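You operate a simulated robot arm through the tools that you are given. There is no shell and no other tool. Be economical: measure what you need, move in short steps, check, and stop when the job is done.

You are at the controls of a simulated robot arm. One attempt, no reset.

JOB
Switch the scanner off, wipe the smear off the white plate, switch on and test it with the white block.
Fine: Use the teal pad; one scan only; put pad and block back.

It is judged by the outcome, as a careful person would: the job done as asked, and still so three seconds after it is handed in. It fails if anything else is knocked over, pushed out of place, dropped, spilled or broken.

ROBOT AND FRAMES
A 7-joint arm with a two-finger parallel gripper, fixed in place. Base frame: the origin is at the foot of the arm, x ahead of it, y to its left, z up; the work surface is at about z = 80. Lengths are in cm, angles in degrees, forces in N, time in s.
With the tool pointing down near the work surface it reaches from about 24 to 68 cm from the base axis. Its first joint turns from -66.0 to 66.0 degrees. Payload 2.4 kg.
The TCP is the grasp point between the finger pads, 3 cm short of the fingertips. In the tool frame z runs along the fingers and y along their closing line. Largest opening 9.4 cm; finger width 2.8, thickness 1; the body of the gripper, 5 by 9.6 cm, starts 5.5 cm behind the TCP.
Orientation is that of the tool frame in the base frame, as a unit quaternion [x, y, z, w]. With the fingers straight down and closing along the base's y, the tool's x points along the base's -x, its y along +y and its z along -z.

CONTROLS
- The arm moves only by the tool play_rows. Its argument "rows" is a list that holds one entry, the list of rows, each a list of 6 numbers: the shift along the tool's x, y, z in cm, then the turn, a rotation vector about the tool's x, y, z in degrees. In form: [[[dx, dy, dz, wx, wy, wz], ...]]. A call has 1 to 10 rows; each row is the pose to reach, as a shift and turn from the pose commanded when the call began, along the tool's axes at that moment. "hand" is the gripper command, from -1 (fully open) to 1 (shut), values between in proportion, set as the call begins (left out, the last holds). Each row takes 0.2 s and may step no farther than 5 cm and 8.6 degrees from the row before; otherwise, or with a gripper value out of range, the whole call is refused. A pose out of reach is approached as far as the arm can. The call stops where the force on the tool passes 40 N (or 10 N more than at its start, if that is more) or the arm is blocked; 0.2 s more then pass. The fingers move at their own pace (about 15.3 cm/s each) and stop on an object; they squeeze with about 32 N. The grip force told is the motor's: it shows also when the fingers shut on nothing. Time passes only in rows, and 0.2 s behind the last, so rows that repeat a pose let the fingers close. It gives the time, the measured TCP pose, the force on the tool (base axes), the opening and the grip force at its end, in the units of the frame above (readings bear some noise), and new pictures: "show" is both (left out), scene, wrist or none.
- Cameras (640 x 400 px; columns grow to the right, rows downward): "scene" is fixed at [3.72, 49.9, 142.76]; the picture's right is [-0.67, -0.74, 0.00], its down [-0.52, 0.47, -0.72] and it looks along [0.53, -0.48, -0.70] (base axes); focal length 282 px, centre (320, 200). "wrist" rides on the gripper at [-3.7, 0, -5.8] in the tool frame; the picture's right is [0.00, -1.00, 0.00], its down [0.97, 0.00, -0.24] and it looks along [0.24, 0.00, 0.97] (tool axes); focal length 218 px, centre (320, 200). There is no depth. A picture from a camera that has moved, and an enlarged one, comes with that camera's place and axes in the base frame and with its lens. The place of the scene camera against the robot may be out by one fixed shift of up to 2.5 cm in any direction.
- close_up(camera, box): a new picture of the part [left, top, right, bottom] of that camera's present view, enlarged. No time passes.
- hand_in(): hands the job in; it is judged then, once.

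Go step by step. Nothing tells you positions but the pictures and the camera data: compare them with the known pose of the tool, close in by small moves and look again before you grip or let go. The budget is 120 turns and 150 pictures, counting those below and the enlarged ones. Unless the task says otherwise, let go and move clear before handing in, and close with one line.

The tools are called after ">>>" as name(argument=value, ...) on one line, values as JSON. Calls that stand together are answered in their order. play_rows: Moves the arm, as the interface text tells. Its arguments: {"type":"object","properties":{"rows":{"type":"array","items":{"type":"array","items":{"type":"array","items":{"type":"number"}}}},"hand":{"type":"number"},"show":{"type":"string","enum":["both","scene","wrist","none"]}},"required":["rows"]} The other tools are called the same way: close_up (camera, box) takes an enlarged picture of a part of a camera's view; hand_in () hands the job in.

At the start:

```text
clock: 0.0
tcp_pos: [35.12, 21.48, 116.02]
tcp_rot: [0.0, 1.0, 0.0, 0.0]
ft_force: [-0.5, 0.2, 0.2]
width: 9.36
finger_force: 0.3
```

scene: 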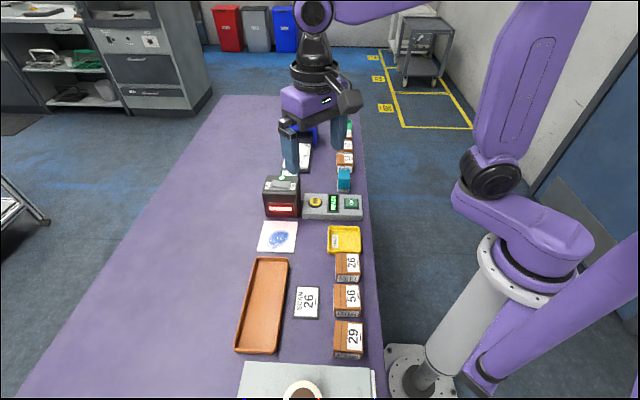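
wrist: 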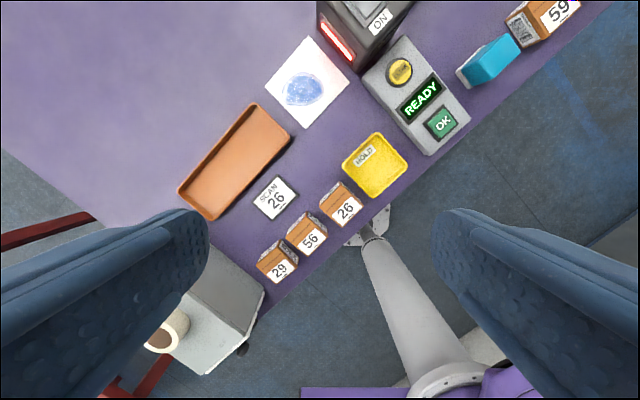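

I see a scanner (dark box with red window), a smeared white plate in front of it, a control panel, a teal object and number blocks. I'll look closer before moving.

>>> close_up(camera="scene", box=[240, 100, 400, 200])

>>> close_up(camera="scene", box=[240, 165, 400, 265])

>>> close_up(camera="wrist", box=[250, 0, 610, 225])

>>> close_up(camera="scene", box=[210, 250, 450, 400])

```text
4.00 times, centred on (320, 150) of scene
camera zoom: at [3.72, 49.9, 142.76], right [-0.67, -0.74, 0.0], down [-0.52, 0.47, -0.72], along [0.53, -0.48, -0.7], focal length 1127 px, centre (320, 400)
```

zoom: 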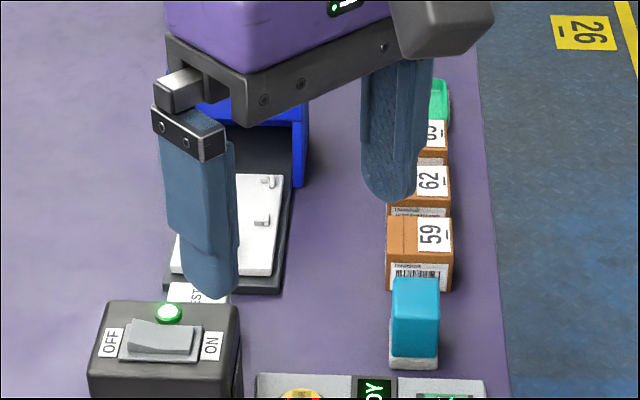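

```text
4.00 times, centred on (320, 215) of scene
camera zoom: at [3.72, 49.9, 142.76], right [-0.67, -0.74, 0.0], down [-0.52, 0.47, -0.72], along [0.53, -0.48, -0.7], focal length 1127 px, centre (320, 140)
```

zoom: 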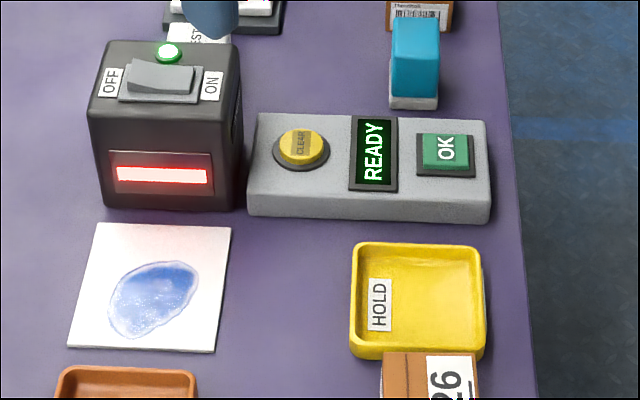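

```text
1.78 times, centred on (430, 112) of wrist
camera zoom: at [38.75, 21.36, 121.86], right [0.0, -1.0, 0.0], down [-0.97, 0.0, 0.24], along [-0.24, 0.0, -0.97], focal length 388 px, centre (124, 356)
```

zoom: 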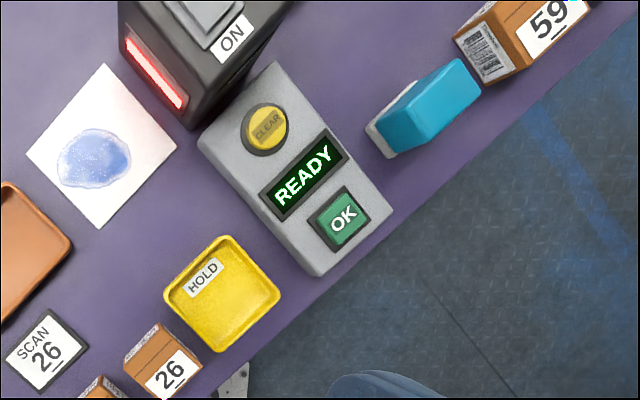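

```text
2.67 times, centred on (330, 325) of scene
camera zoom: at [3.72, 49.9, 142.76], right [-0.67, -0.74, 0.0], down [-0.52, 0.47, -0.72], along [0.53, -0.48, -0.7], focal length 751 px, centre (293, -133)
```

zoom: 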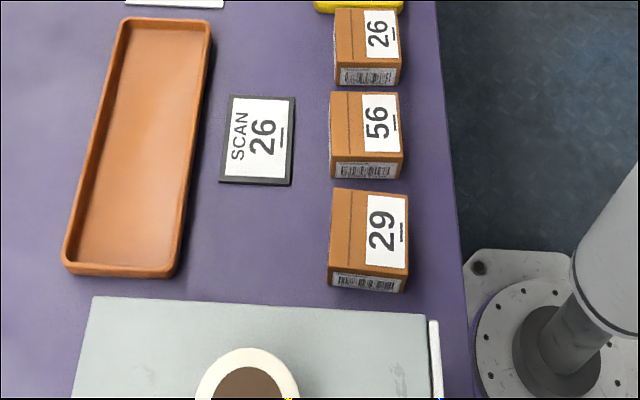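

The rocker switch is on top of the scanner, and something labelled "TEST" sits behind it. I'll move the wrist camera over there to look.

>>> play_rows(rows=[[[-3, -3, 0, 0, 0, 0], [-6, -6, 0, 0, 0, 0], [-9, -9, 0, 0, 0, 0], [-12, -12, 0, 0, 0, 0], [-15, -15, 0, 0, 0, 0], [-18, -18, 0, 0, 0, 0]]])

```text
clock: 1.4
tcp_pos: [53.17, 3.45, 116.31]
tcp_rot: [-0.001, 1.0, 0.0, -0.001]
ft_force: [1.0, 0.4, -0.6]
width: 9.38
finger_force: 0.1
camera wrist: at [56.86, 3.41, 122.09], right [0.0, -1.0, 0.0], down [-0.97, 0.0, 0.24], along [-0.24, 0.0, -0.97], focal length 218 px, centre (320, 200)
```

scene: 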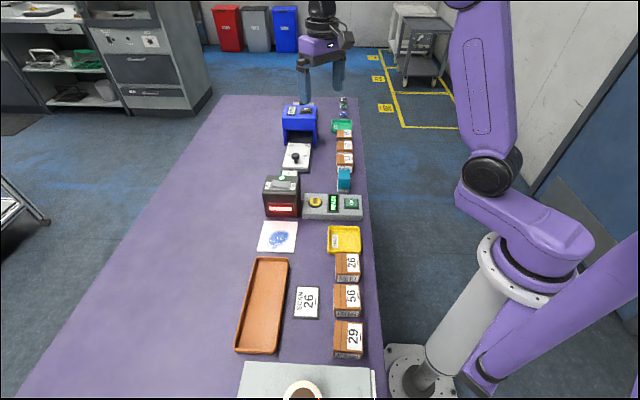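
wrist: 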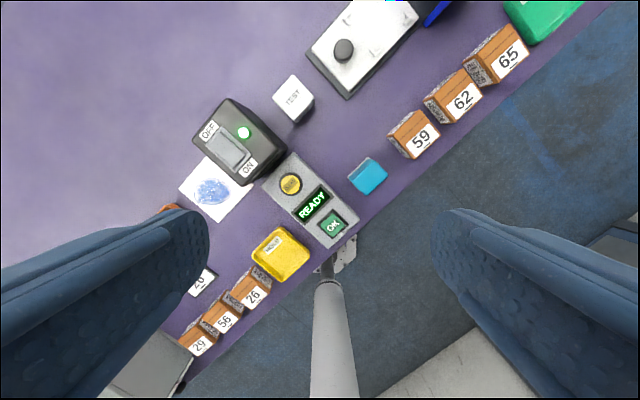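

>>> close_up(camera="wrist", box=[170, 60, 410, 210])

>>> close_up(camera="scene", box=[250, 130, 378, 210])

```text
2.67 times, centred on (290, 135) of wrist
camera zoom: at [56.86, 3.41, 122.09], right [0.0, -1.0, 0.0], down [-0.97, 0.0, 0.24], along [-0.24, 0.0, -0.97], focal length 582 px, centre (400, 373)
```

zoom: 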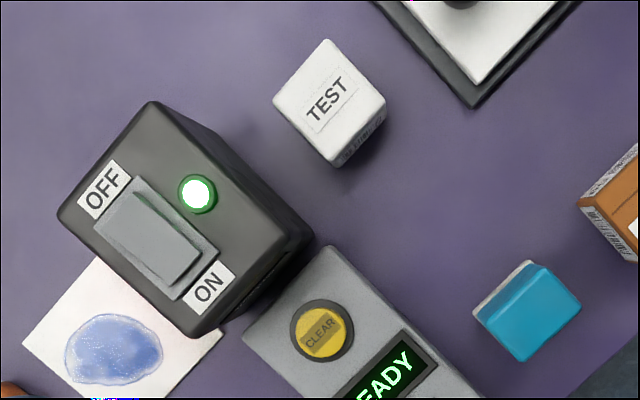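

```text
5.00 times, centred on (314, 170) of scene
camera zoom: at [3.71, 49.91, 142.76], right [-0.67, -0.74, 0.0], down [-0.52, 0.47, -0.72], along [0.53, -0.48, -0.7], focal length 1409 px, centre (350, 350)
```

zoom: 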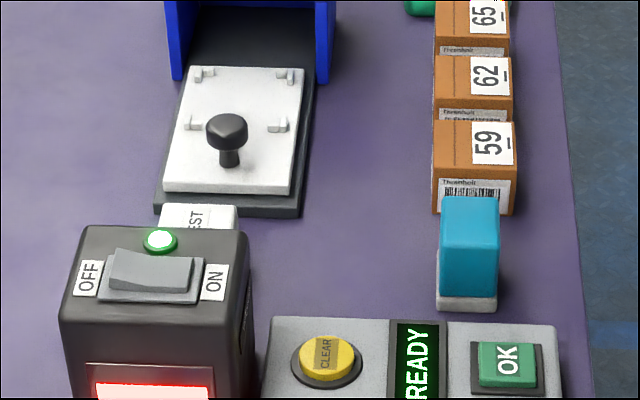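

The test block is behind the scanner, and the rocker's OFF end is near (57.5, 17, 91). I'll shut the fingers, turn 45° to line up with the bench, and move over the switch.

>>> play_rows(rows=[[[-0.7, 2.3, 1.7, 0, 0, 7.5], [-1.4, 4.6, 3.4, 0, 0, 15], [-2.1, 6.9, 5.1, 0, 0, 22.5], [-2.8, 9.2, 6.8, 0, 0, 30], [-3.5, 11.5, 8.5, 0, 0, 37.5], [-4.1, 13.8, 10.3, 0, 0, 45], [-4.1, 13.8, 10.3, 0, 0, 45]]], hand=1)

```text
clock: 3.0
tcp_pos: [57.23, 17.18, 105.8]
tcp_rot: [0.383, 0.924, 0.001, 0.0]
ft_force: [0.4, 0.1, 0.5]
width: 0.0
finger_force: 31.9
camera wrist: at [59.76, 14.46, 111.6], right [-0.71, -0.71, 0.0], down [-0.69, 0.69, 0.24], along [-0.17, 0.17, -0.97], focal length 218 px, centre (320, 200)
```

scene: 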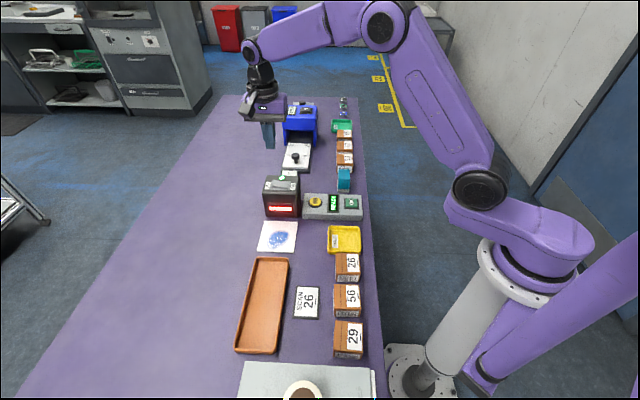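
wrist: 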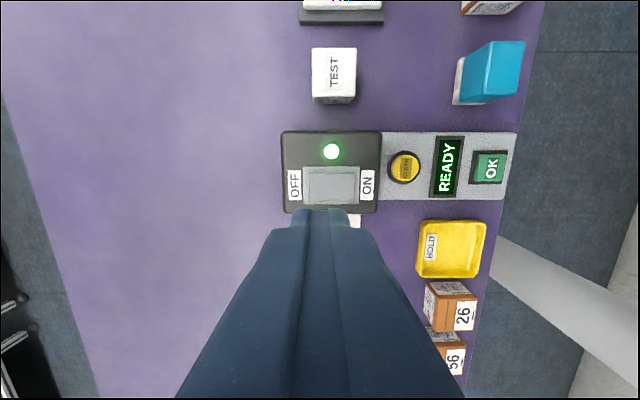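

>>> close_up(camera="wrist", box=[270, 30, 430, 130])

>>> close_up(camera="wrist", box=[270, 120, 430, 220])

```text
4.00 times, centred on (350, 80) of wrist
camera zoom: at [59.76, 14.46, 111.6], right [-0.71, -0.71, 0.0], down [-0.69, 0.69, 0.24], along [-0.17, 0.17, -0.97], focal length 873 px, centre (200, 680)
```

zoom: 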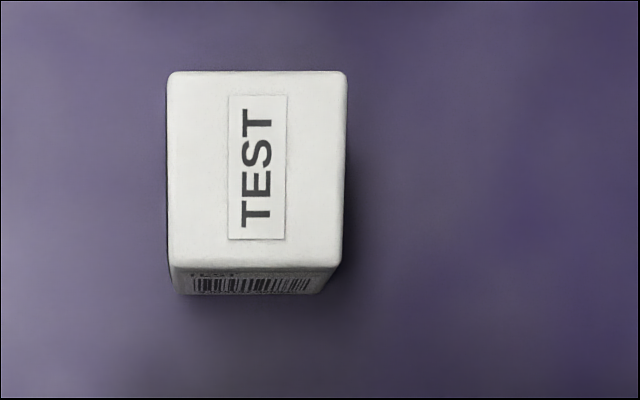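

```text
4.00 times, centred on (350, 170) of wrist
camera zoom: at [59.76, 14.46, 111.6], right [-0.71, -0.71, 0.0], down [-0.69, 0.69, 0.24], along [-0.17, 0.17, -0.97], focal length 873 px, centre (200, 320)
```

zoom: 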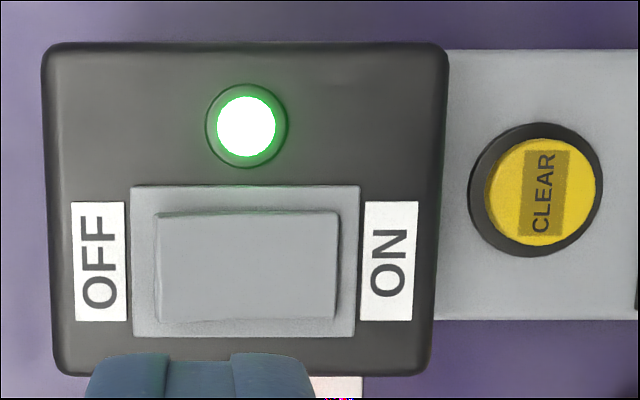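

The barcode on the test block faces away from the plate, so the block will need a 180° turn later. Now I'll bring the closed fingers down onto the rocker's OFF end.

>>> play_rows(rows=[[[0, 0.4, 3, 0, 0, 0], [0, 0.4, 6, 0, 0, 0], [0, 0.4, 9, 0, 0, 0], [0, 0.4, 10, 0, 0, 0], [0, 0.4, 10.4, 0, 0, 0]]], show="both")

```text
clock: 4.2
tcp_pos: [57.55, 17.52, 95.33]
tcp_rot: [0.383, 0.924, 0.001, 0.0]
ft_force: [-0.1, 0.7, -0.6]
width: 0.02
finger_force: 31.8
camera wrist: at [60.05, 14.78, 101.17], right [-0.71, -0.71, 0.0], down [-0.69, 0.69, 0.24], along [-0.17, 0.17, -0.97], focal length 218 px, centre (320, 200)
```

scene: 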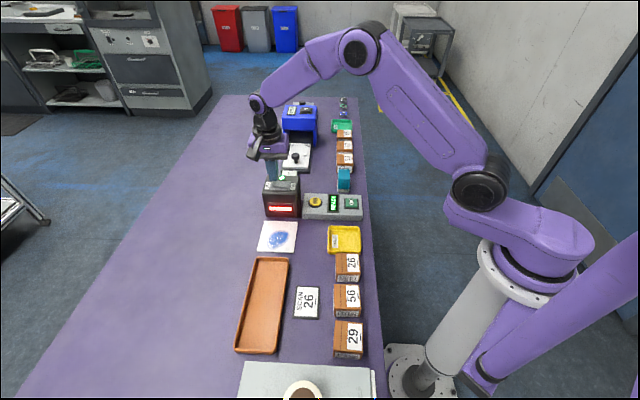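
wrist: 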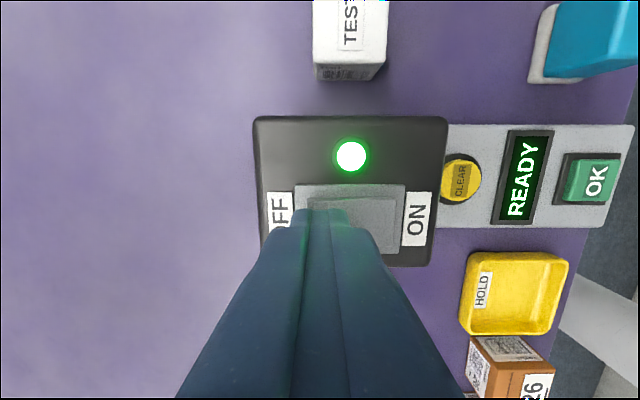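

Good alignment over the OFF half. I'll press in small steps.

>>> play_rows(rows=[[[0, 0, 0.3, 0, 0, 0], [0, 0, 0.6, 0, 0, 0], [0, 0, 0.9, 0, 0, 0], [0, 0, 1.2, 0, 0, 0], [0, 0, 1.5, 0, 0, 0], [0, 0, 1.8, 0, 0, 0]]], show="wrist")

```text
clock: 5.7
tcp_pos: [57.47, 17.45, 94.02]
tcp_rot: [0.382, 0.924, -0.001, 0.0]
ft_force: [-6.7, -1.0, 10.1]
width: 0.0
finger_force: 31.8
stopped in row 6: the force on the tool passed its limit (the readings are from after the stop); the commanded pose is now the measured one
camera wrist: at [60.07, 14.84, 99.85], right [-0.71, -0.71, 0.0], down [-0.69, 0.69, 0.24], along [-0.17, 0.17, -0.97], focal length 218 px, centre (320, 200)
```

wrist: 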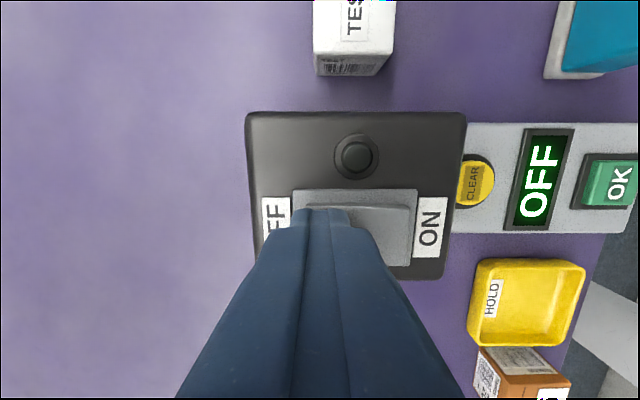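

The display reads OFF and the LED is dark. Now I'll rise, open, and go over the teal pad.

>>> play_rows(rows=[[[0, 0, -4, 0, 0, 0], [0, 0, -8, 0, 0, 0], [-2, -3.5, -9, 0, 0, 0], [-4, -7, -9, 0, 0, 0], [-6, -10.5, -9, 0, 0, 0], [-8, -14, -9, 0, 0, 0], [-10, -17, -9, 0, 0, 0], [-11, -19.4, -9, 0, 0, 0]]], show="wrist", hand=-1)

```text
clock: 7.5
tcp_pos: [51.71, -4.04, 102.95]
tcp_rot: [0.382, 0.924, 0.001, 0.001]
ft_force: [0.3, 0.7, -0.8]
width: 9.41
finger_force: 0.1
camera wrist: at [54.28, -6.69, 108.81], right [-0.71, -0.71, 0.0], down [-0.69, 0.69, 0.24], along [-0.17, 0.17, -0.97], focal length 218 px, centre (320, 200)
```

wrist: 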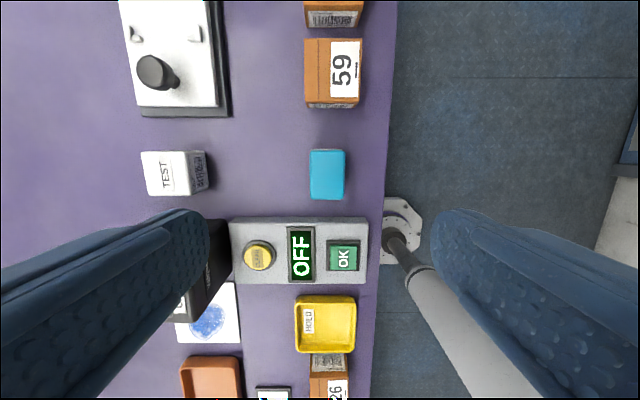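

>>> close_up(camera="wrist", box=[130, 120, 370, 270])

>>> close_up(camera="scene", box=[300, 150, 380, 200])

```text
2.67 times, centred on (250, 195) of wrist
camera zoom: at [54.28, -6.69, 108.81], right [-0.71, -0.71, 0.0], down [-0.69, 0.69, 0.24], along [-0.17, 0.17, -0.97], focal length 582 px, centre (507, 213)
```

zoom: 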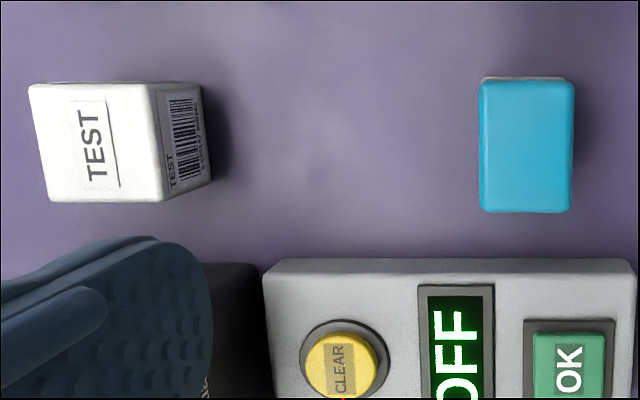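

```text
8.00 times, centred on (340, 175) of scene
camera zoom: at [3.72, 49.9, 142.76], right [-0.67, -0.74, 0.0], down [-0.52, 0.47, -0.72], along [0.53, -0.48, -0.7], focal length 2254 px, centre (160, 400)
```

zoom: 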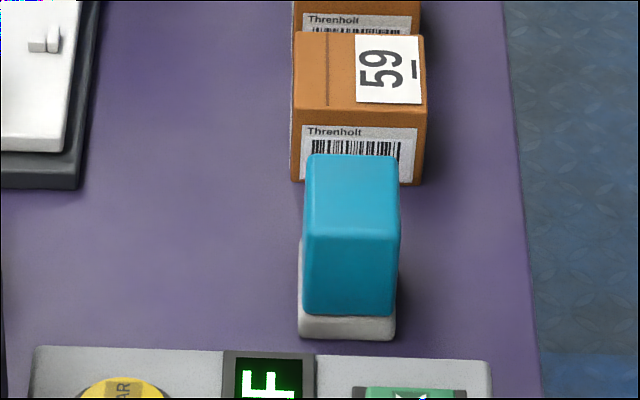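

The pad is about 4 × 5 cm and 6 cm tall, near (51.75, -5.2). I'll go down around it and check.

>>> play_rows(rows=[[[-0.85, -0.79, 0, 0, 0, 0], [-0.85, -0.79, 4.5, 0, 0, 0], [-0.85, -0.79, 9, 0, 0, 0], [-0.85, -0.79, 12.5, 0, 0, 0]]])

```text
clock: 8.5
tcp_pos: [51.79, -5.03, 90.49]
tcp_rot: [0.383, 0.924, 0.001, 0.001]
ft_force: [-0.8, -0.9, 0.4]
width: 9.4
finger_force: 0.0
camera wrist: at [54.3, -7.8, 96.29], right [-0.71, -0.71, 0.0], down [-0.69, 0.69, 0.24], along [-0.17, 0.17, -0.97], focal length 218 px, centre (320, 200)
```

scene: 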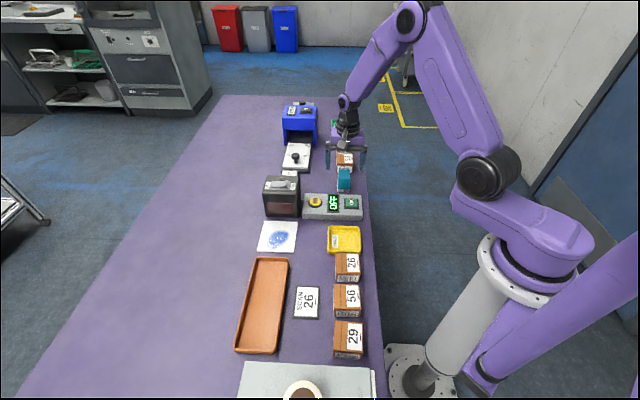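
wrist: 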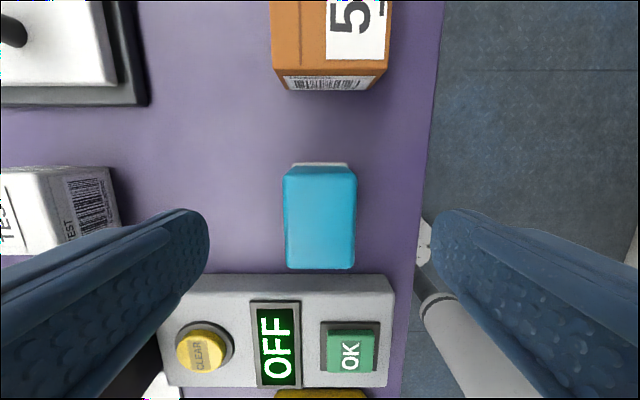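

Centred well. I'll go down and grip the teal body.

>>> play_rows(rows=[[[0, 0, 3, 0, 0, 0], [0, 0, 5, 0, 0, 0], [0, 0, 5.9, 0, 0, 0]]], show="none")

>>> play_rows(rows=[[[0, 0, 0, 0, 0, 0], [0, 0, 0, 0, 0, 0], [0, 0, 0, 0, 0, 0]]], hand=1)

```text
clock: 9.3
tcp_pos: [51.79, -5.0, 84.4]
tcp_rot: [0.383, 0.924, 0.0, 0.001]
ft_force: [-0.6, -0.7, -0.7]
width: 9.42
finger_force: 0.1
```

```text
clock: 10.1
tcp_pos: [51.77, -5.09, 84.42]
tcp_rot: [0.381, 0.925, 0.001, 0.0]
ft_force: [0.4, -0.6, 0.1]
width: 4.12
finger_force: 32.4
camera wrist: at [54.33, -7.81, 90.32], right [-0.71, -0.71, 0.0], down [-0.69, 0.69, 0.24], along [-0.17, 0.17, -0.97], focal length 218 px, centre (320, 200)
```

scene: 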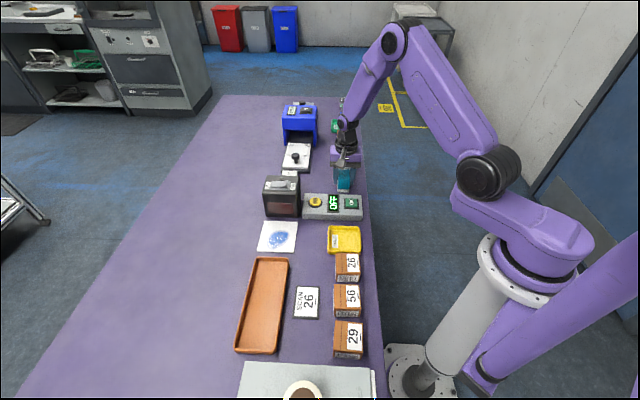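
wrist: 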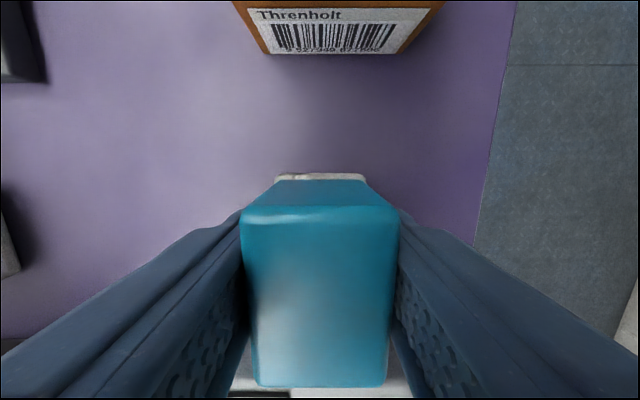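

The pad is gripped (home TCP 51.77, -5.09, 84.42). I'll lift it and carry it over the plate.

>>> play_rows(rows=[[[0, 0, -3, 0, 0, 0], [0, 0, -7.5, 0, 0, 0], [0, 0, -12, 0, 0, 0], [0, 0, -15, 0, 0, 0], [3.53, 3.08, -15, 0, 0, 0], [7.07, 6.17, -15, 0, 0, 0], [10.6, 9.25, -15, 0, 0, 0], [14.1, 12.3, -15, 0, 0, 0], [17.7, 15.4, -15, 0, 0, 0], [21.2, 18.5, -15, 0, 0, 0]]])

```text
clock: 12.3
tcp_pos: [49.78, 23.04, 99.58]
tcp_rot: [0.383, 0.924, 0.001, 0.001]
ft_force: [0.6, -1.0, -0.2]
width: 4.17
finger_force: 32.5
camera wrist: at [52.23, 20.36, 105.44], right [-0.71, -0.71, 0.0], down [-0.69, 0.69, 0.24], along [-0.17, 0.17, -0.97], focal length 218 px, centre (320, 200)
```

scene: 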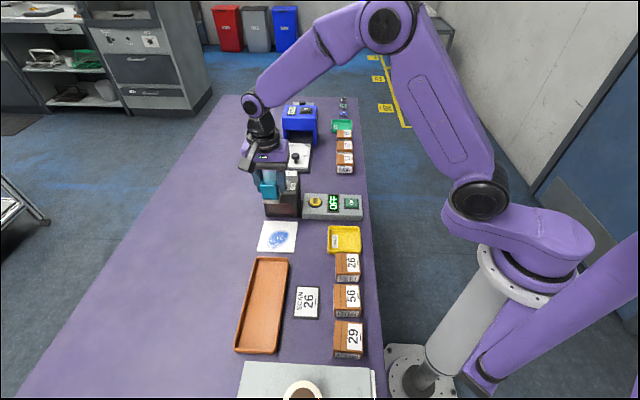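
wrist: 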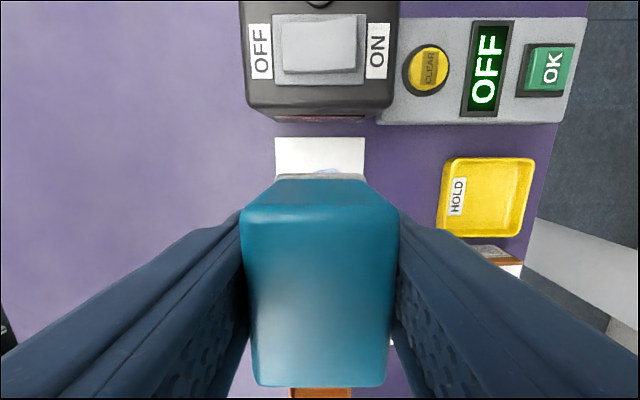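

The pad is centred on the plate, which spans about 10 cm. I'll lower it onto the plate.

>>> play_rows(rows=[[[0, 0, 4.5, 0, 0, 0], [0, 0, 9, 0, 0, 0], [0, 0, 13, 0, 0, 0], [0, 0, 13.8, 0, 0, 0], [0, 0, 14.1, 0, 0, 0], [0, 0, 14.4, 0, 0, 0]]])

```text
clock: 13.7
tcp_pos: [49.75, 22.96, 85.15]
tcp_rot: [0.382, 0.924, 0.0, 0.0]
ft_force: [0.0, -0.2, -0.9]
width: 4.17
finger_force: 32.1
camera wrist: at [52.28, 20.24, 90.92], right [-0.71, -0.71, 0.0], down [-0.69, 0.69, 0.24], along [-0.17, 0.17, -0.97], focal length 218 px, centre (320, 200)
```

scene: 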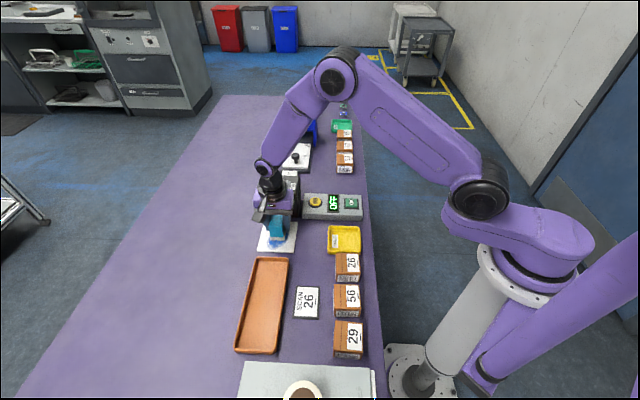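
wrist: 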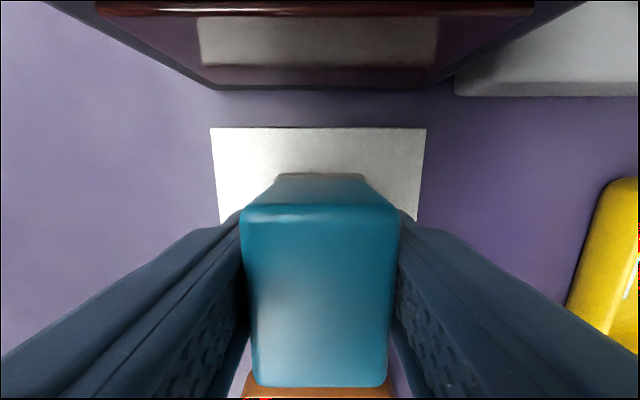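

>>> play_rows(rows=[[[0, 0, 0.2, 0, 0, 0], [0, 0, 0.35, 0, 0, 0], [0, 0, 0.5, 0, 0, 0]]], show="none")

```text
clock: 14.5
tcp_pos: [49.76, 22.9, 84.77]
tcp_rot: [0.382, 0.924, 0.001, 0.002]
ft_force: [-7.2, -5.0, 26.9]
width: 4.17
finger_force: 32.2
```

Contact at about z 84.8. I'll ease the pressure a little and wipe in short strokes.

>>> play_rows(rows=[[[0, 0, -0.1, 0, 0, 0], [1.2, 0, -0.1, 0, 0, 0], [2.4, 0, -0.1, 0, 0, 0], [3.6, 0, -0.1, 0, 0, 0], [4.2, 0, -0.1, 0, 0, 0], [4.2, 1, -0.1, 0, 0, 0], [4.2, 2, -0.1, 0, 0, 0], [3, 2, -0.1, 0, 0, 0], [1.8, 2, -0.1, 0, 0, 0], [0.6, 2, -0.1, 0, 0, 0]]])

```text
clock: 16.7
tcp_pos: [50.8, 24.85, 84.81]
tcp_rot: [0.382, 0.924, 0.002, 0.001]
ft_force: [-3.4, 3.7, 15.4]
width: 4.15
finger_force: 32.4
camera wrist: at [53.3, 22.14, 90.6], right [-0.71, -0.71, 0.0], down [-0.69, 0.69, 0.24], along [-0.17, 0.17, -0.97], focal length 218 px, centre (320, 200)
```

scene: 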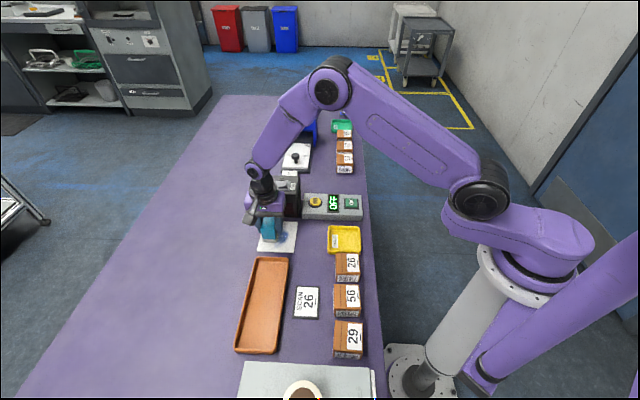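
wrist: 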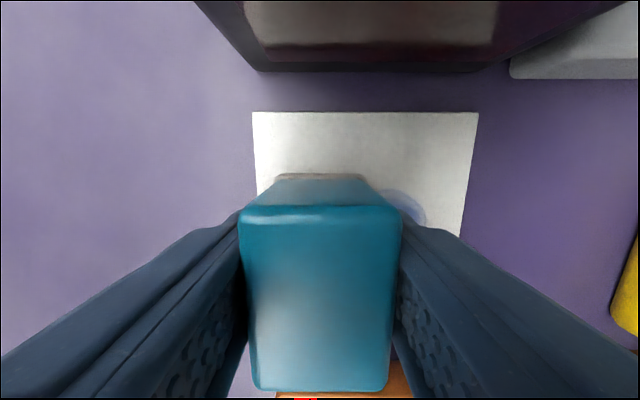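

The wipe is taking the smear and the plate stays put. Next is the right-hand side.

>>> play_rows(rows=[[[-0.8, 0, 0, 0, 0, 0], [-0.8, -1.4, 0, 0, 0, 0], [-0.8, -2.8, 0, 0, 0, 0], [-0.8, -4.2, 0, 0, 0, 0], [0.6, -4.2, 0, 0, 0, 0], [1.9, -4.2, 0, 0, 0, 0], [3.2, -4.2, 0, 0, 0, 0], [3.8, -4.2, 0, 0, 0, 0], [3.8, -2.8, 0, 0, 0, 0], [3.8, -1.4, 0, 0, 0, 0]]], show="none")

>>> play_rows(rows=[[[0, 0, -4, 0, 0, 0], [0, 0, -8, 0, 0, 0], [0, 4, -12, 0, 0, 0], [0, 7.5, -14, 0, 0, 0]]])

```text
clock: 18.9
tcp_pos: [47.11, 26.54, 84.65]
tcp_rot: [0.382, 0.924, -0.001, 0.0]
ft_force: [-2.1, -2.4, 6.3]
width: 4.15
finger_force: 31.9
```

```text
refused: row 3 steps farther than a row can; nothing moved
```

>>> play_rows(rows=[[[0, 0, -4, 0, 0, 0], [0, 0, -8, 0, 0, 0], [0, 3, -11, 0, 0, 0], [0, 6, -14, 0, 0, 0], [0, 8, -15, 0, 0, 0]]])

>>> close_up(camera="scene", box=[240, 200, 320, 250])

```text
clock: 20.1
tcp_pos: [52.96, 32.26, 99.79]
tcp_rot: [0.382, 0.924, 0.0, 0.0]
ft_force: [-0.8, 0.1, -2.2]
width: 4.17
finger_force: 31.6
camera wrist: at [55.44, 29.6, 105.63], right [-0.71, -0.71, 0.0], down [-0.69, 0.69, 0.24], along [-0.17, 0.17, -0.97], focal length 218 px, centre (320, 200)
```

scene: 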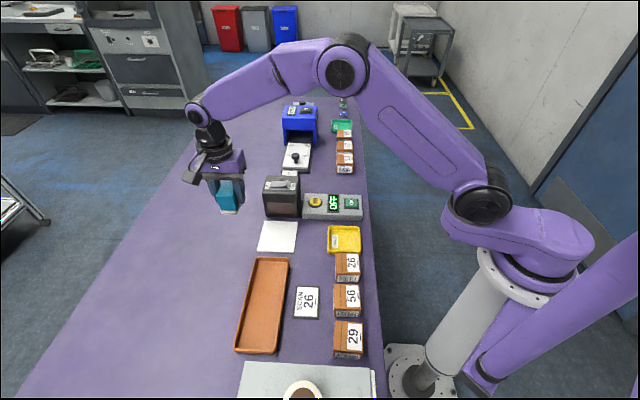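
wrist: 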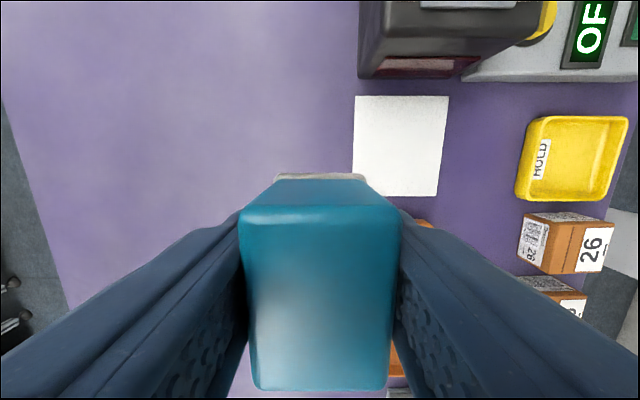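

```text
8.00 times, centred on (280, 225) of scene
camera zoom: at [3.72, 49.9, 142.76], right [-0.67, -0.74, 0.0], down [-0.52, 0.47, -0.72], along [0.53, -0.48, -0.7], focal length 2254 px, centre (640, 0)
```

zoom: 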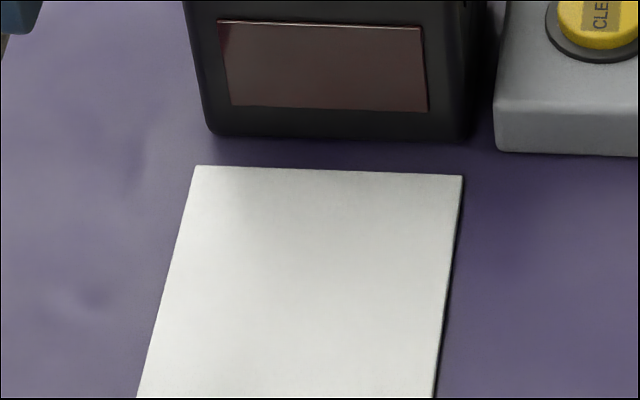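

The plate is clean. I'll take the pad back to its place, still at z 99.8 over the scanner.

>>> play_rows(rows=[[[-3.2, -3.4, 0, 0, 0, 0], [-6.4, -6.8, 0, 0, 0, 0], [-9.6, -10.2, 0, 0, 0, 0], [-12.8, -13.6, 0, 0, 0, 0], [-16, -17, 0, 0, 0, 0], [-19.2, -20.4, 0, 0, 0, 0], [-22.4, -23.8, 0, 0, 0, 0], [-25.57, -27.25, 0, 0, 0, 0], [-25.57, -27.25, 4, 0, 0, 0]]])

```text
clock: 22.1
tcp_pos: [51.42, -5.16, 95.79]
tcp_rot: [0.382, 0.924, 0.0, 0.0]
ft_force: [0.2, 0.9, -1.1]
width: 4.17
finger_force: 32.1
camera wrist: at [54.06, -7.9, 101.65], right [-0.71, -0.71, 0.0], down [-0.69, 0.69, 0.24], along [-0.17, 0.17, -0.97], focal length 218 px, centre (320, 200)
```

scene: 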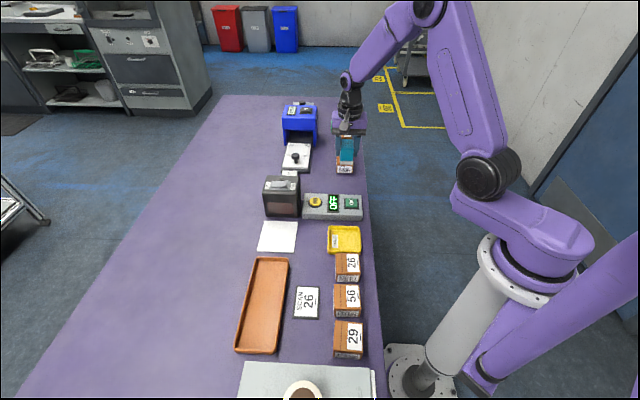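
wrist: 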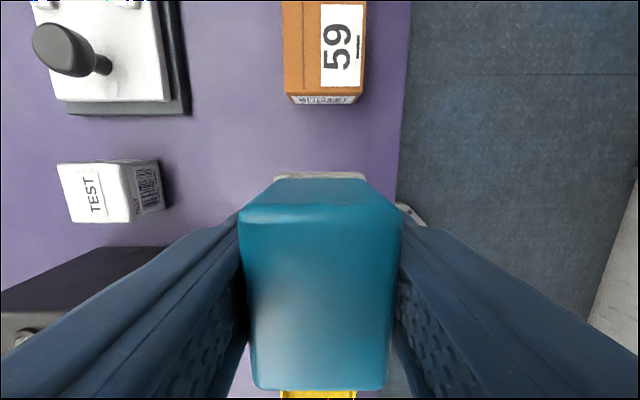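

>>> play_rows(rows=[[[-0.2, 0.3, 4, 0, 0, 0], [-0.2, 0.3, 8, 0, 0, 0], [-0.2, 0.3, 10.5, 0, 0, 0], [-0.2, 0.3, 11, 0, 0, 0], [-0.2, 0.3, 11.25, 0, 0, 0], [-0.2, 0.3, 11.35, 0, 0, 0]]])

```text
clock: 23.5
tcp_pos: [51.92, -5.17, 84.52]
tcp_rot: [0.382, 0.924, 0.001, -0.001]
ft_force: [-0.5, -0.1, -0.3]
width: 4.13
finger_force: 31.8
camera wrist: at [54.52, -7.8, 90.32], right [-0.71, -0.71, 0.0], down [-0.69, 0.69, 0.24], along [-0.17, 0.17, -0.97], focal length 218 px, centre (320, 200)
```

scene: 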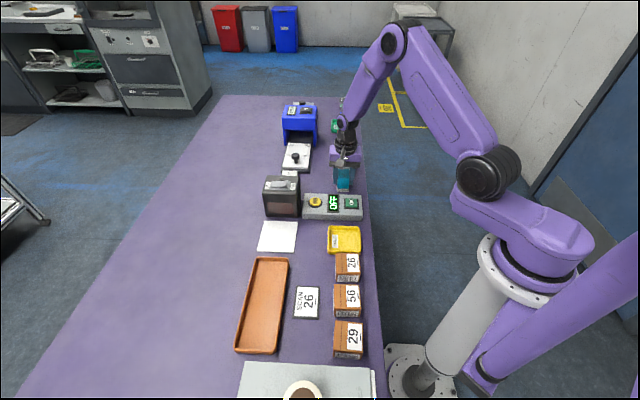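
wrist: 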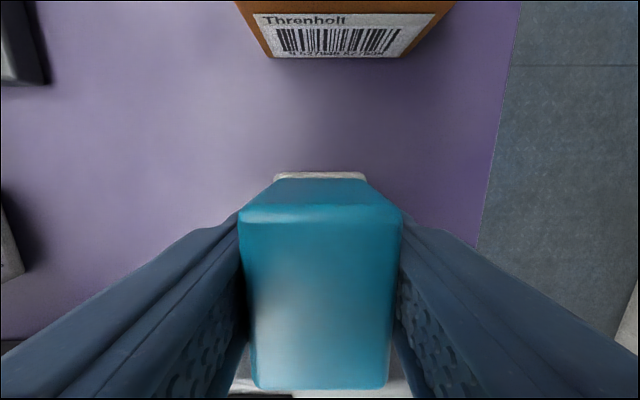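

The view matches the original. I'll lower the last millimetre, then release.

>>> play_rows(rows=[[[0, 0, 0.08, 0, 0, 0], [0, 0, 0.15, 0, 0, 0]]], show="none")

>>> play_rows(rows=[[[0, 0, 0, 0, 0, 0], [0, 0, 0, 0, 0, 0], [0, 0, 0, 0, 0, 0], [0, 0, -4, 0, 0, 0], [0, 0, -8, 0, 0, 0], [0, 0, -12, 0, 0, 0], [0, 0, -16, 0, 0, 0]]], hand=-1)

```text
clock: 24.1
tcp_pos: [51.91, -5.09, 84.46]
tcp_rot: [0.382, 0.924, 0.0, 0.0]
ft_force: [-4.7, 2.1, 17.9]
width: 4.17
finger_force: 32.8
```

```text
clock: 25.7
tcp_pos: [51.76, -5.14, 100.35]
tcp_rot: [0.382, 0.924, 0.001, 0.0]
ft_force: [-0.3, -0.4, -0.1]
width: 9.38
finger_force: 0.0
camera wrist: at [54.32, -7.79, 106.16], right [-0.71, -0.71, 0.0], down [-0.69, 0.69, 0.24], along [-0.17, 0.17, -0.97], focal length 218 px, centre (320, 200)
```

scene: 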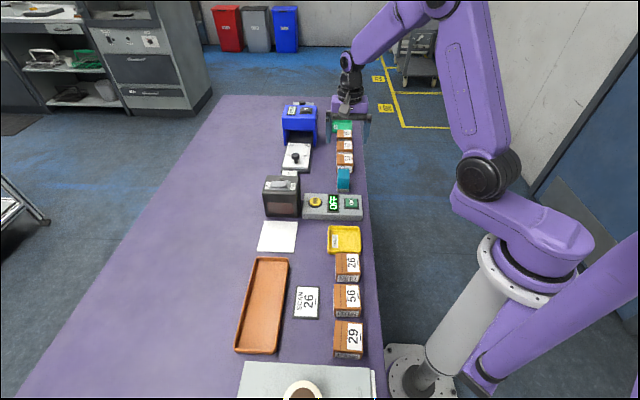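
wrist: 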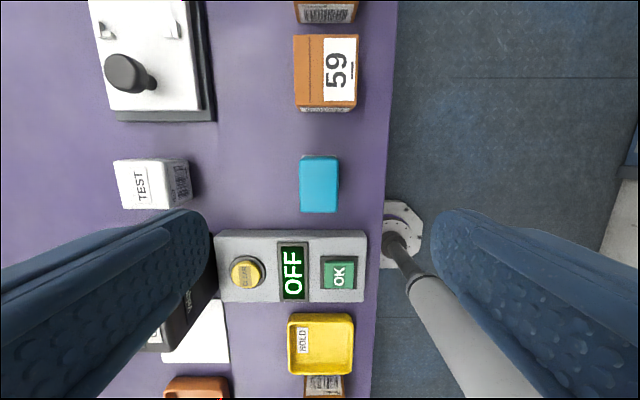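

The pad is home. Next I'll shut the fingers, move over the rocker's ON end, and check.

>>> play_rows(rows=[[[2.4, 3.36, 0, 0, 0, 0], [4.8, 6.7, 0, 0, 0, 0], [7.2, 10.1, 0, 0, 0, 0], [9.6, 13.4, 0, 0, 0, 0], [11.95, 16.8, 0, 0, 0, 0], [11.95, 16.8, 4.3, 0, 0, 0]]], hand=1, show="wrist")

```text
clock: 27.1
tcp_pos: [55.03, 15.31, 96.03]
tcp_rot: [0.382, 0.924, 0.0, 0.0]
ft_force: [-0.7, 0.5, 0.4]
width: 0.01
finger_force: 31.5
camera wrist: at [57.69, 12.65, 101.86], right [-0.71, -0.71, 0.0], down [-0.69, 0.69, 0.24], along [-0.17, 0.17, -0.97], focal length 218 px, centre (320, 200)
```

wrist: 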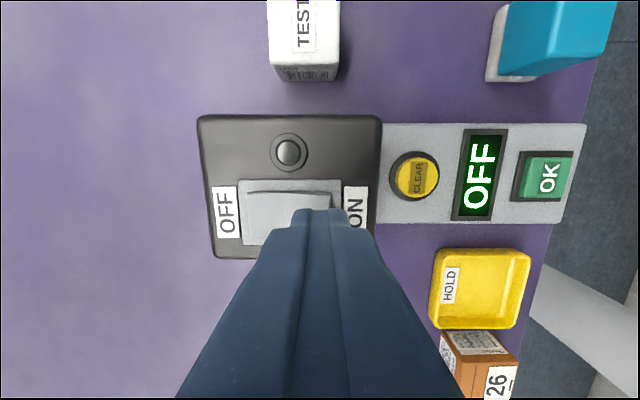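

>>> play_rows(rows=[[[0, 0, 0.5, 0, 0, 0], [0, 0, 0.9, 0, 0, 0], [0, 0, 1.2, 0, 0, 0], [0, 0, 1.5, 0, 0, 0], [0, 0, 1.8, 0, 0, 0], [0, 0, 2.1, 0, 0, 0], [0, 0, 2.4, 0, 0, 0]]], show="wrist")

```text
clock: 28.7
tcp_pos: [55.42, 15.17, 94.01]
tcp_rot: [0.382, 0.924, 0.001, 0.002]
ft_force: [-7.0, -1.9, 10.9]
width: 0.01
finger_force: 32.2
stopped in row 7: the force on the tool passed its limit (the readings are from after the stop); the commanded pose is now the measured one
camera wrist: at [57.9, 12.5, 99.85], right [-0.71, -0.71, 0.0], down [-0.69, 0.69, 0.24], along [-0.17, 0.17, -0.97], focal length 218 px, centre (320, 200)
```

wrist: 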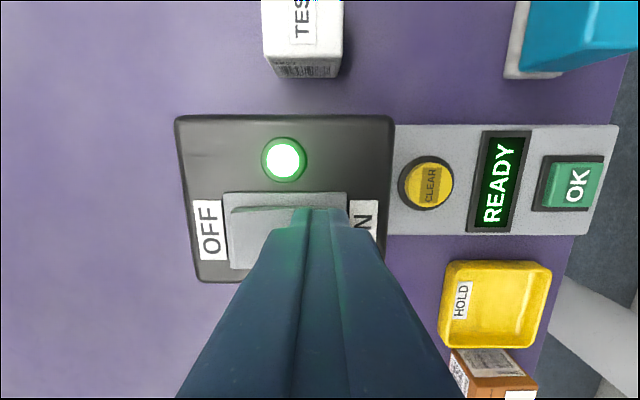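

The scanner is back on and shows READY. I'll rise, open, and go over the test block.

>>> play_rows(rows=[[[0, 0, -4, 0, 0, 0], [0, 0, -6, 0, 0, 0], [-4, 0.3, -6, 0, 0, 0], [-8, 0.6, -6, 0, 0, 0], [-11.6, 1, -5, 0, 0, 0], [-11.6, 1, -3, 0, 0, 0]]], hand=-1)

```text
clock: 30.1
tcp_pos: [64.37, 7.65, 97.04]
tcp_rot: [0.382, 0.924, 0.002, 0.002]
ft_force: [0.0, -0.4, -0.1]
width: 9.43
finger_force: 0.1
camera wrist: at [66.82, 4.92, 102.88], right [-0.71, -0.71, -0.01], down [-0.69, 0.69, 0.24], along [-0.16, 0.17, -0.97], focal length 218 px, centre (320, 200)
```

scene: 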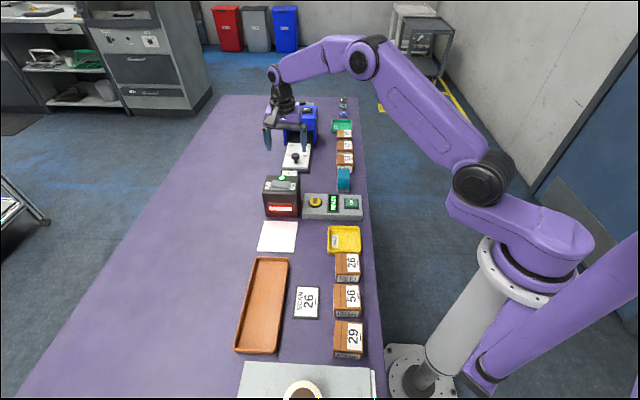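
wrist: 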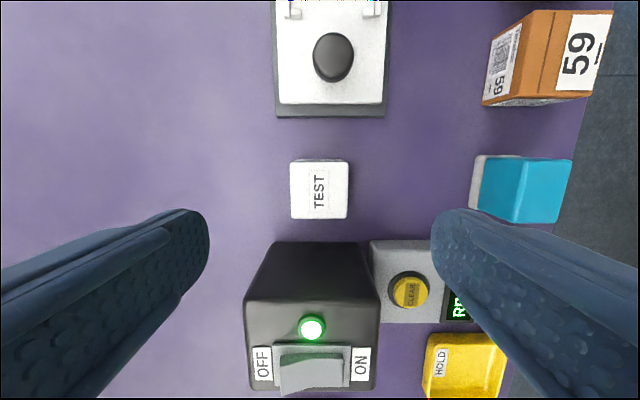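

The block is centred under the gripper. I'll go down with a check, then grip.

>>> play_rows(rows=[[[0, 0, 4, 0, 0, 0], [0, 0, 8, 0, 0, 0], [0, 0, 11, 0, 0, 0], [0, 0, 12.6, 0, 0, 0], [0, 0, 13.1, 0, 0, 0]]])

```text
clock: 31.3
tcp_pos: [64.43, 7.8, 83.79]
tcp_rot: [0.383, 0.924, 0.002, 0.003]
ft_force: [0.5, 0.1, 0.6]
width: 9.43
finger_force: 0.1
camera wrist: at [66.93, 5.05, 89.72], right [-0.71, -0.71, -0.01], down [-0.69, 0.69, 0.24], along [-0.16, 0.17, -0.97], focal length 218 px, centre (320, 200)
```

scene: 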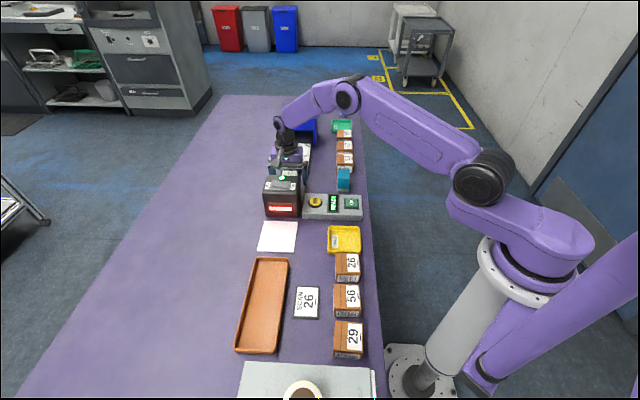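
wrist: 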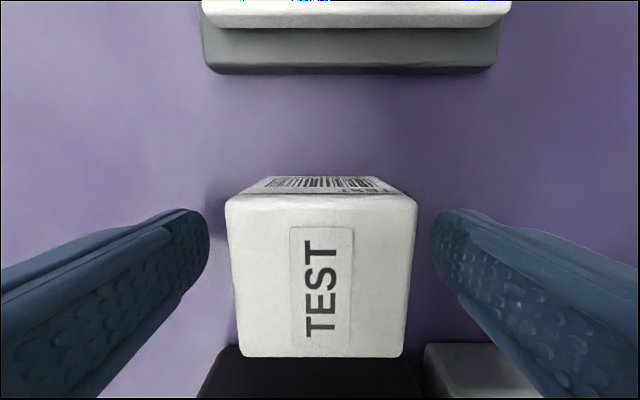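

There is a barcode on the far face too, so I can carry the block to the front of the window with no turn. Gripping now.

>>> play_rows(rows=[[[0, 0, 0, 0, 0, 0], [0, 0, 0, 0, 0, 0], [0, 0, 0, 0, 0, 0]]], hand=1, show="wrist")

```text
clock: 32.1
tcp_pos: [64.4, 7.73, 83.94]
tcp_rot: [0.383, 0.924, 0.003, 0.002]
ft_force: [0.1, 0.6, -0.2]
width: 5.41
finger_force: 31.8
camera wrist: at [66.92, 5.05, 89.72], right [-0.71, -0.71, 0.0], down [-0.69, 0.69, 0.24], along [-0.17, 0.17, -0.97], focal length 218 px, centre (320, 200)
```

wrist: 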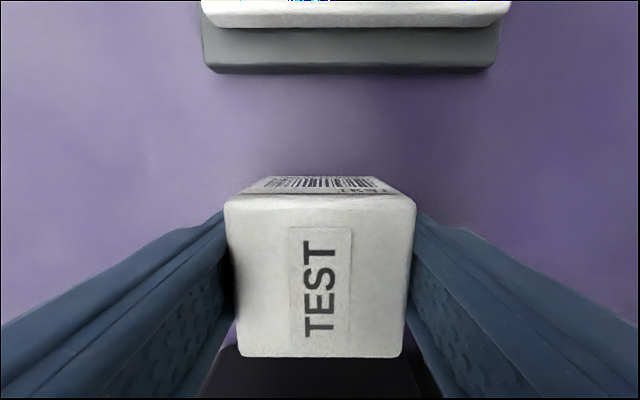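

Gripped (home TCP 64.40, 7.73, 83.94). I'll lift it and carry it over the scanner to above the plate.

>>> play_rows(rows=[[[0, 0, -4, 0, 0, 0], [0, 0, -8, 0, 0, 0], [0, 0, -12, 0, 0, 0], [0, 0, -16, 0, 0, 0], [4.8, 0.1, -16, 0, 0, 0], [9.6, 0.2, -16, 0, 0, 0], [14.4, 0.3, -16, 0, 0, 0], [19.2, 0.4, -16, 0, 0, 0], [24, 0.4, -16, 0, 0, 0]]])

```text
clock: 34.1
tcp_pos: [47.64, 25.11, 99.76]
tcp_rot: [0.383, 0.924, 0.002, 0.002]
ft_force: [0.3, 0.0, -1.4]
width: 5.39
finger_force: 31.8
camera wrist: at [50.17, 22.35, 105.69], right [-0.71, -0.71, -0.01], down [-0.69, 0.69, 0.24], along [-0.16, 0.17, -0.97], focal length 218 px, centre (320, 200)
```

scene: 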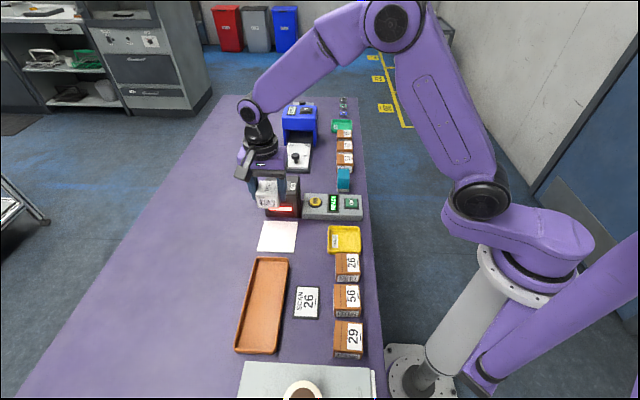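
wrist: 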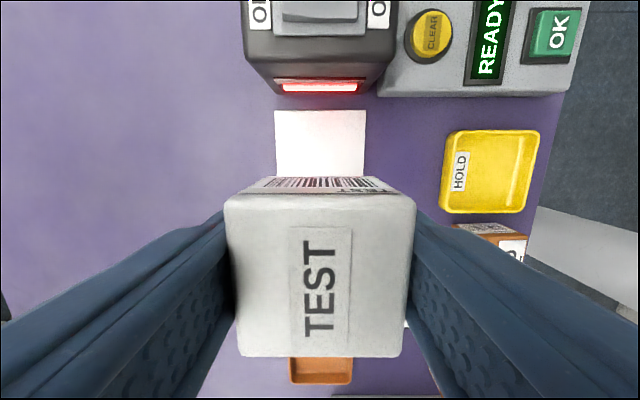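

Still READY. I'll lower the block in one smooth motion to just above the plate, with the barcode facing the window.

>>> play_rows(rows=[[[0, 0, 4, 0, 0, 0], [0, 0, 8, 0, 0, 0], [0, 0, 11, 0, 0, 0], [0, 0, 13.5, 0, 0, 0], [0, 0, 14, 0, 0, 0], [0, 0, 14, 0, 0, 0]]])

>>> close_up(camera="scene", box=[240, 170, 400, 270])

```text
clock: 35.5
tcp_pos: [47.5, 24.93, 85.73]
tcp_rot: [0.383, 0.924, 0.002, 0.002]
ft_force: [0.1, 0.8, -0.8]
width: 5.39
finger_force: 31.9
camera wrist: at [50.1, 22.21, 91.53], right [-0.71, -0.71, -0.01], down [-0.69, 0.69, 0.24], along [-0.16, 0.17, -0.97], focal length 218 px, centre (320, 200)
```

scene: 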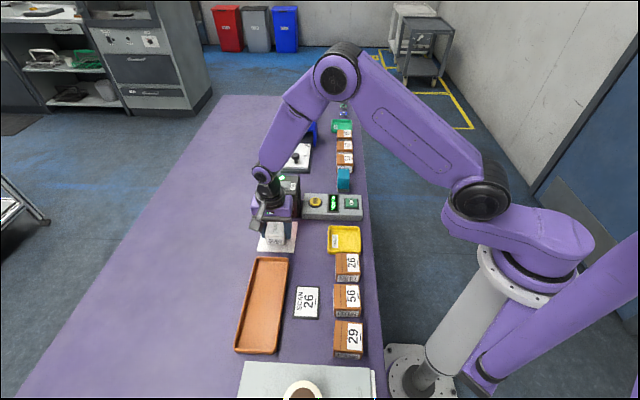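
wrist: 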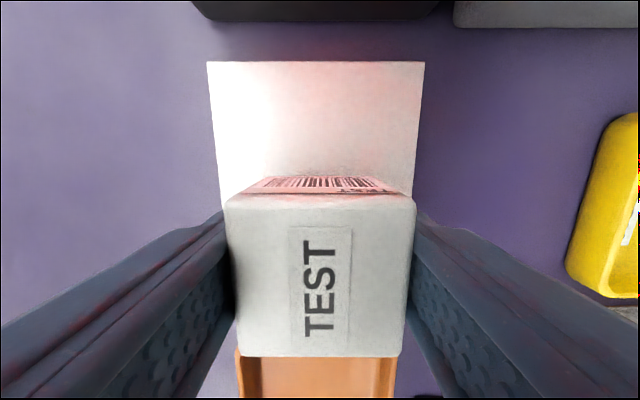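

```text
4.00 times, centred on (320, 220) of scene
camera zoom: at [3.72, 49.91, 142.76], right [-0.67, -0.74, 0.0], down [-0.52, 0.47, -0.72], along [0.53, -0.48, -0.7], focal length 1127 px, centre (320, 120)
```

zoom: 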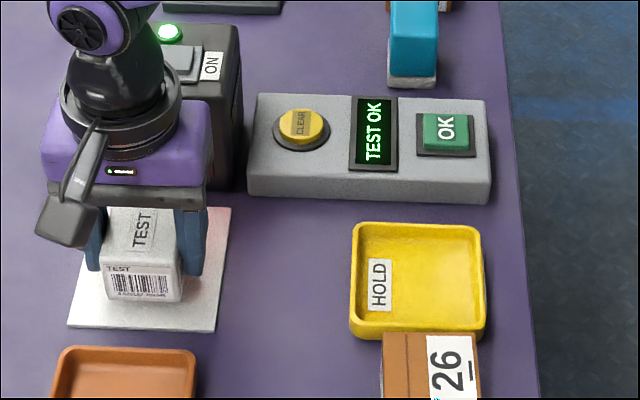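

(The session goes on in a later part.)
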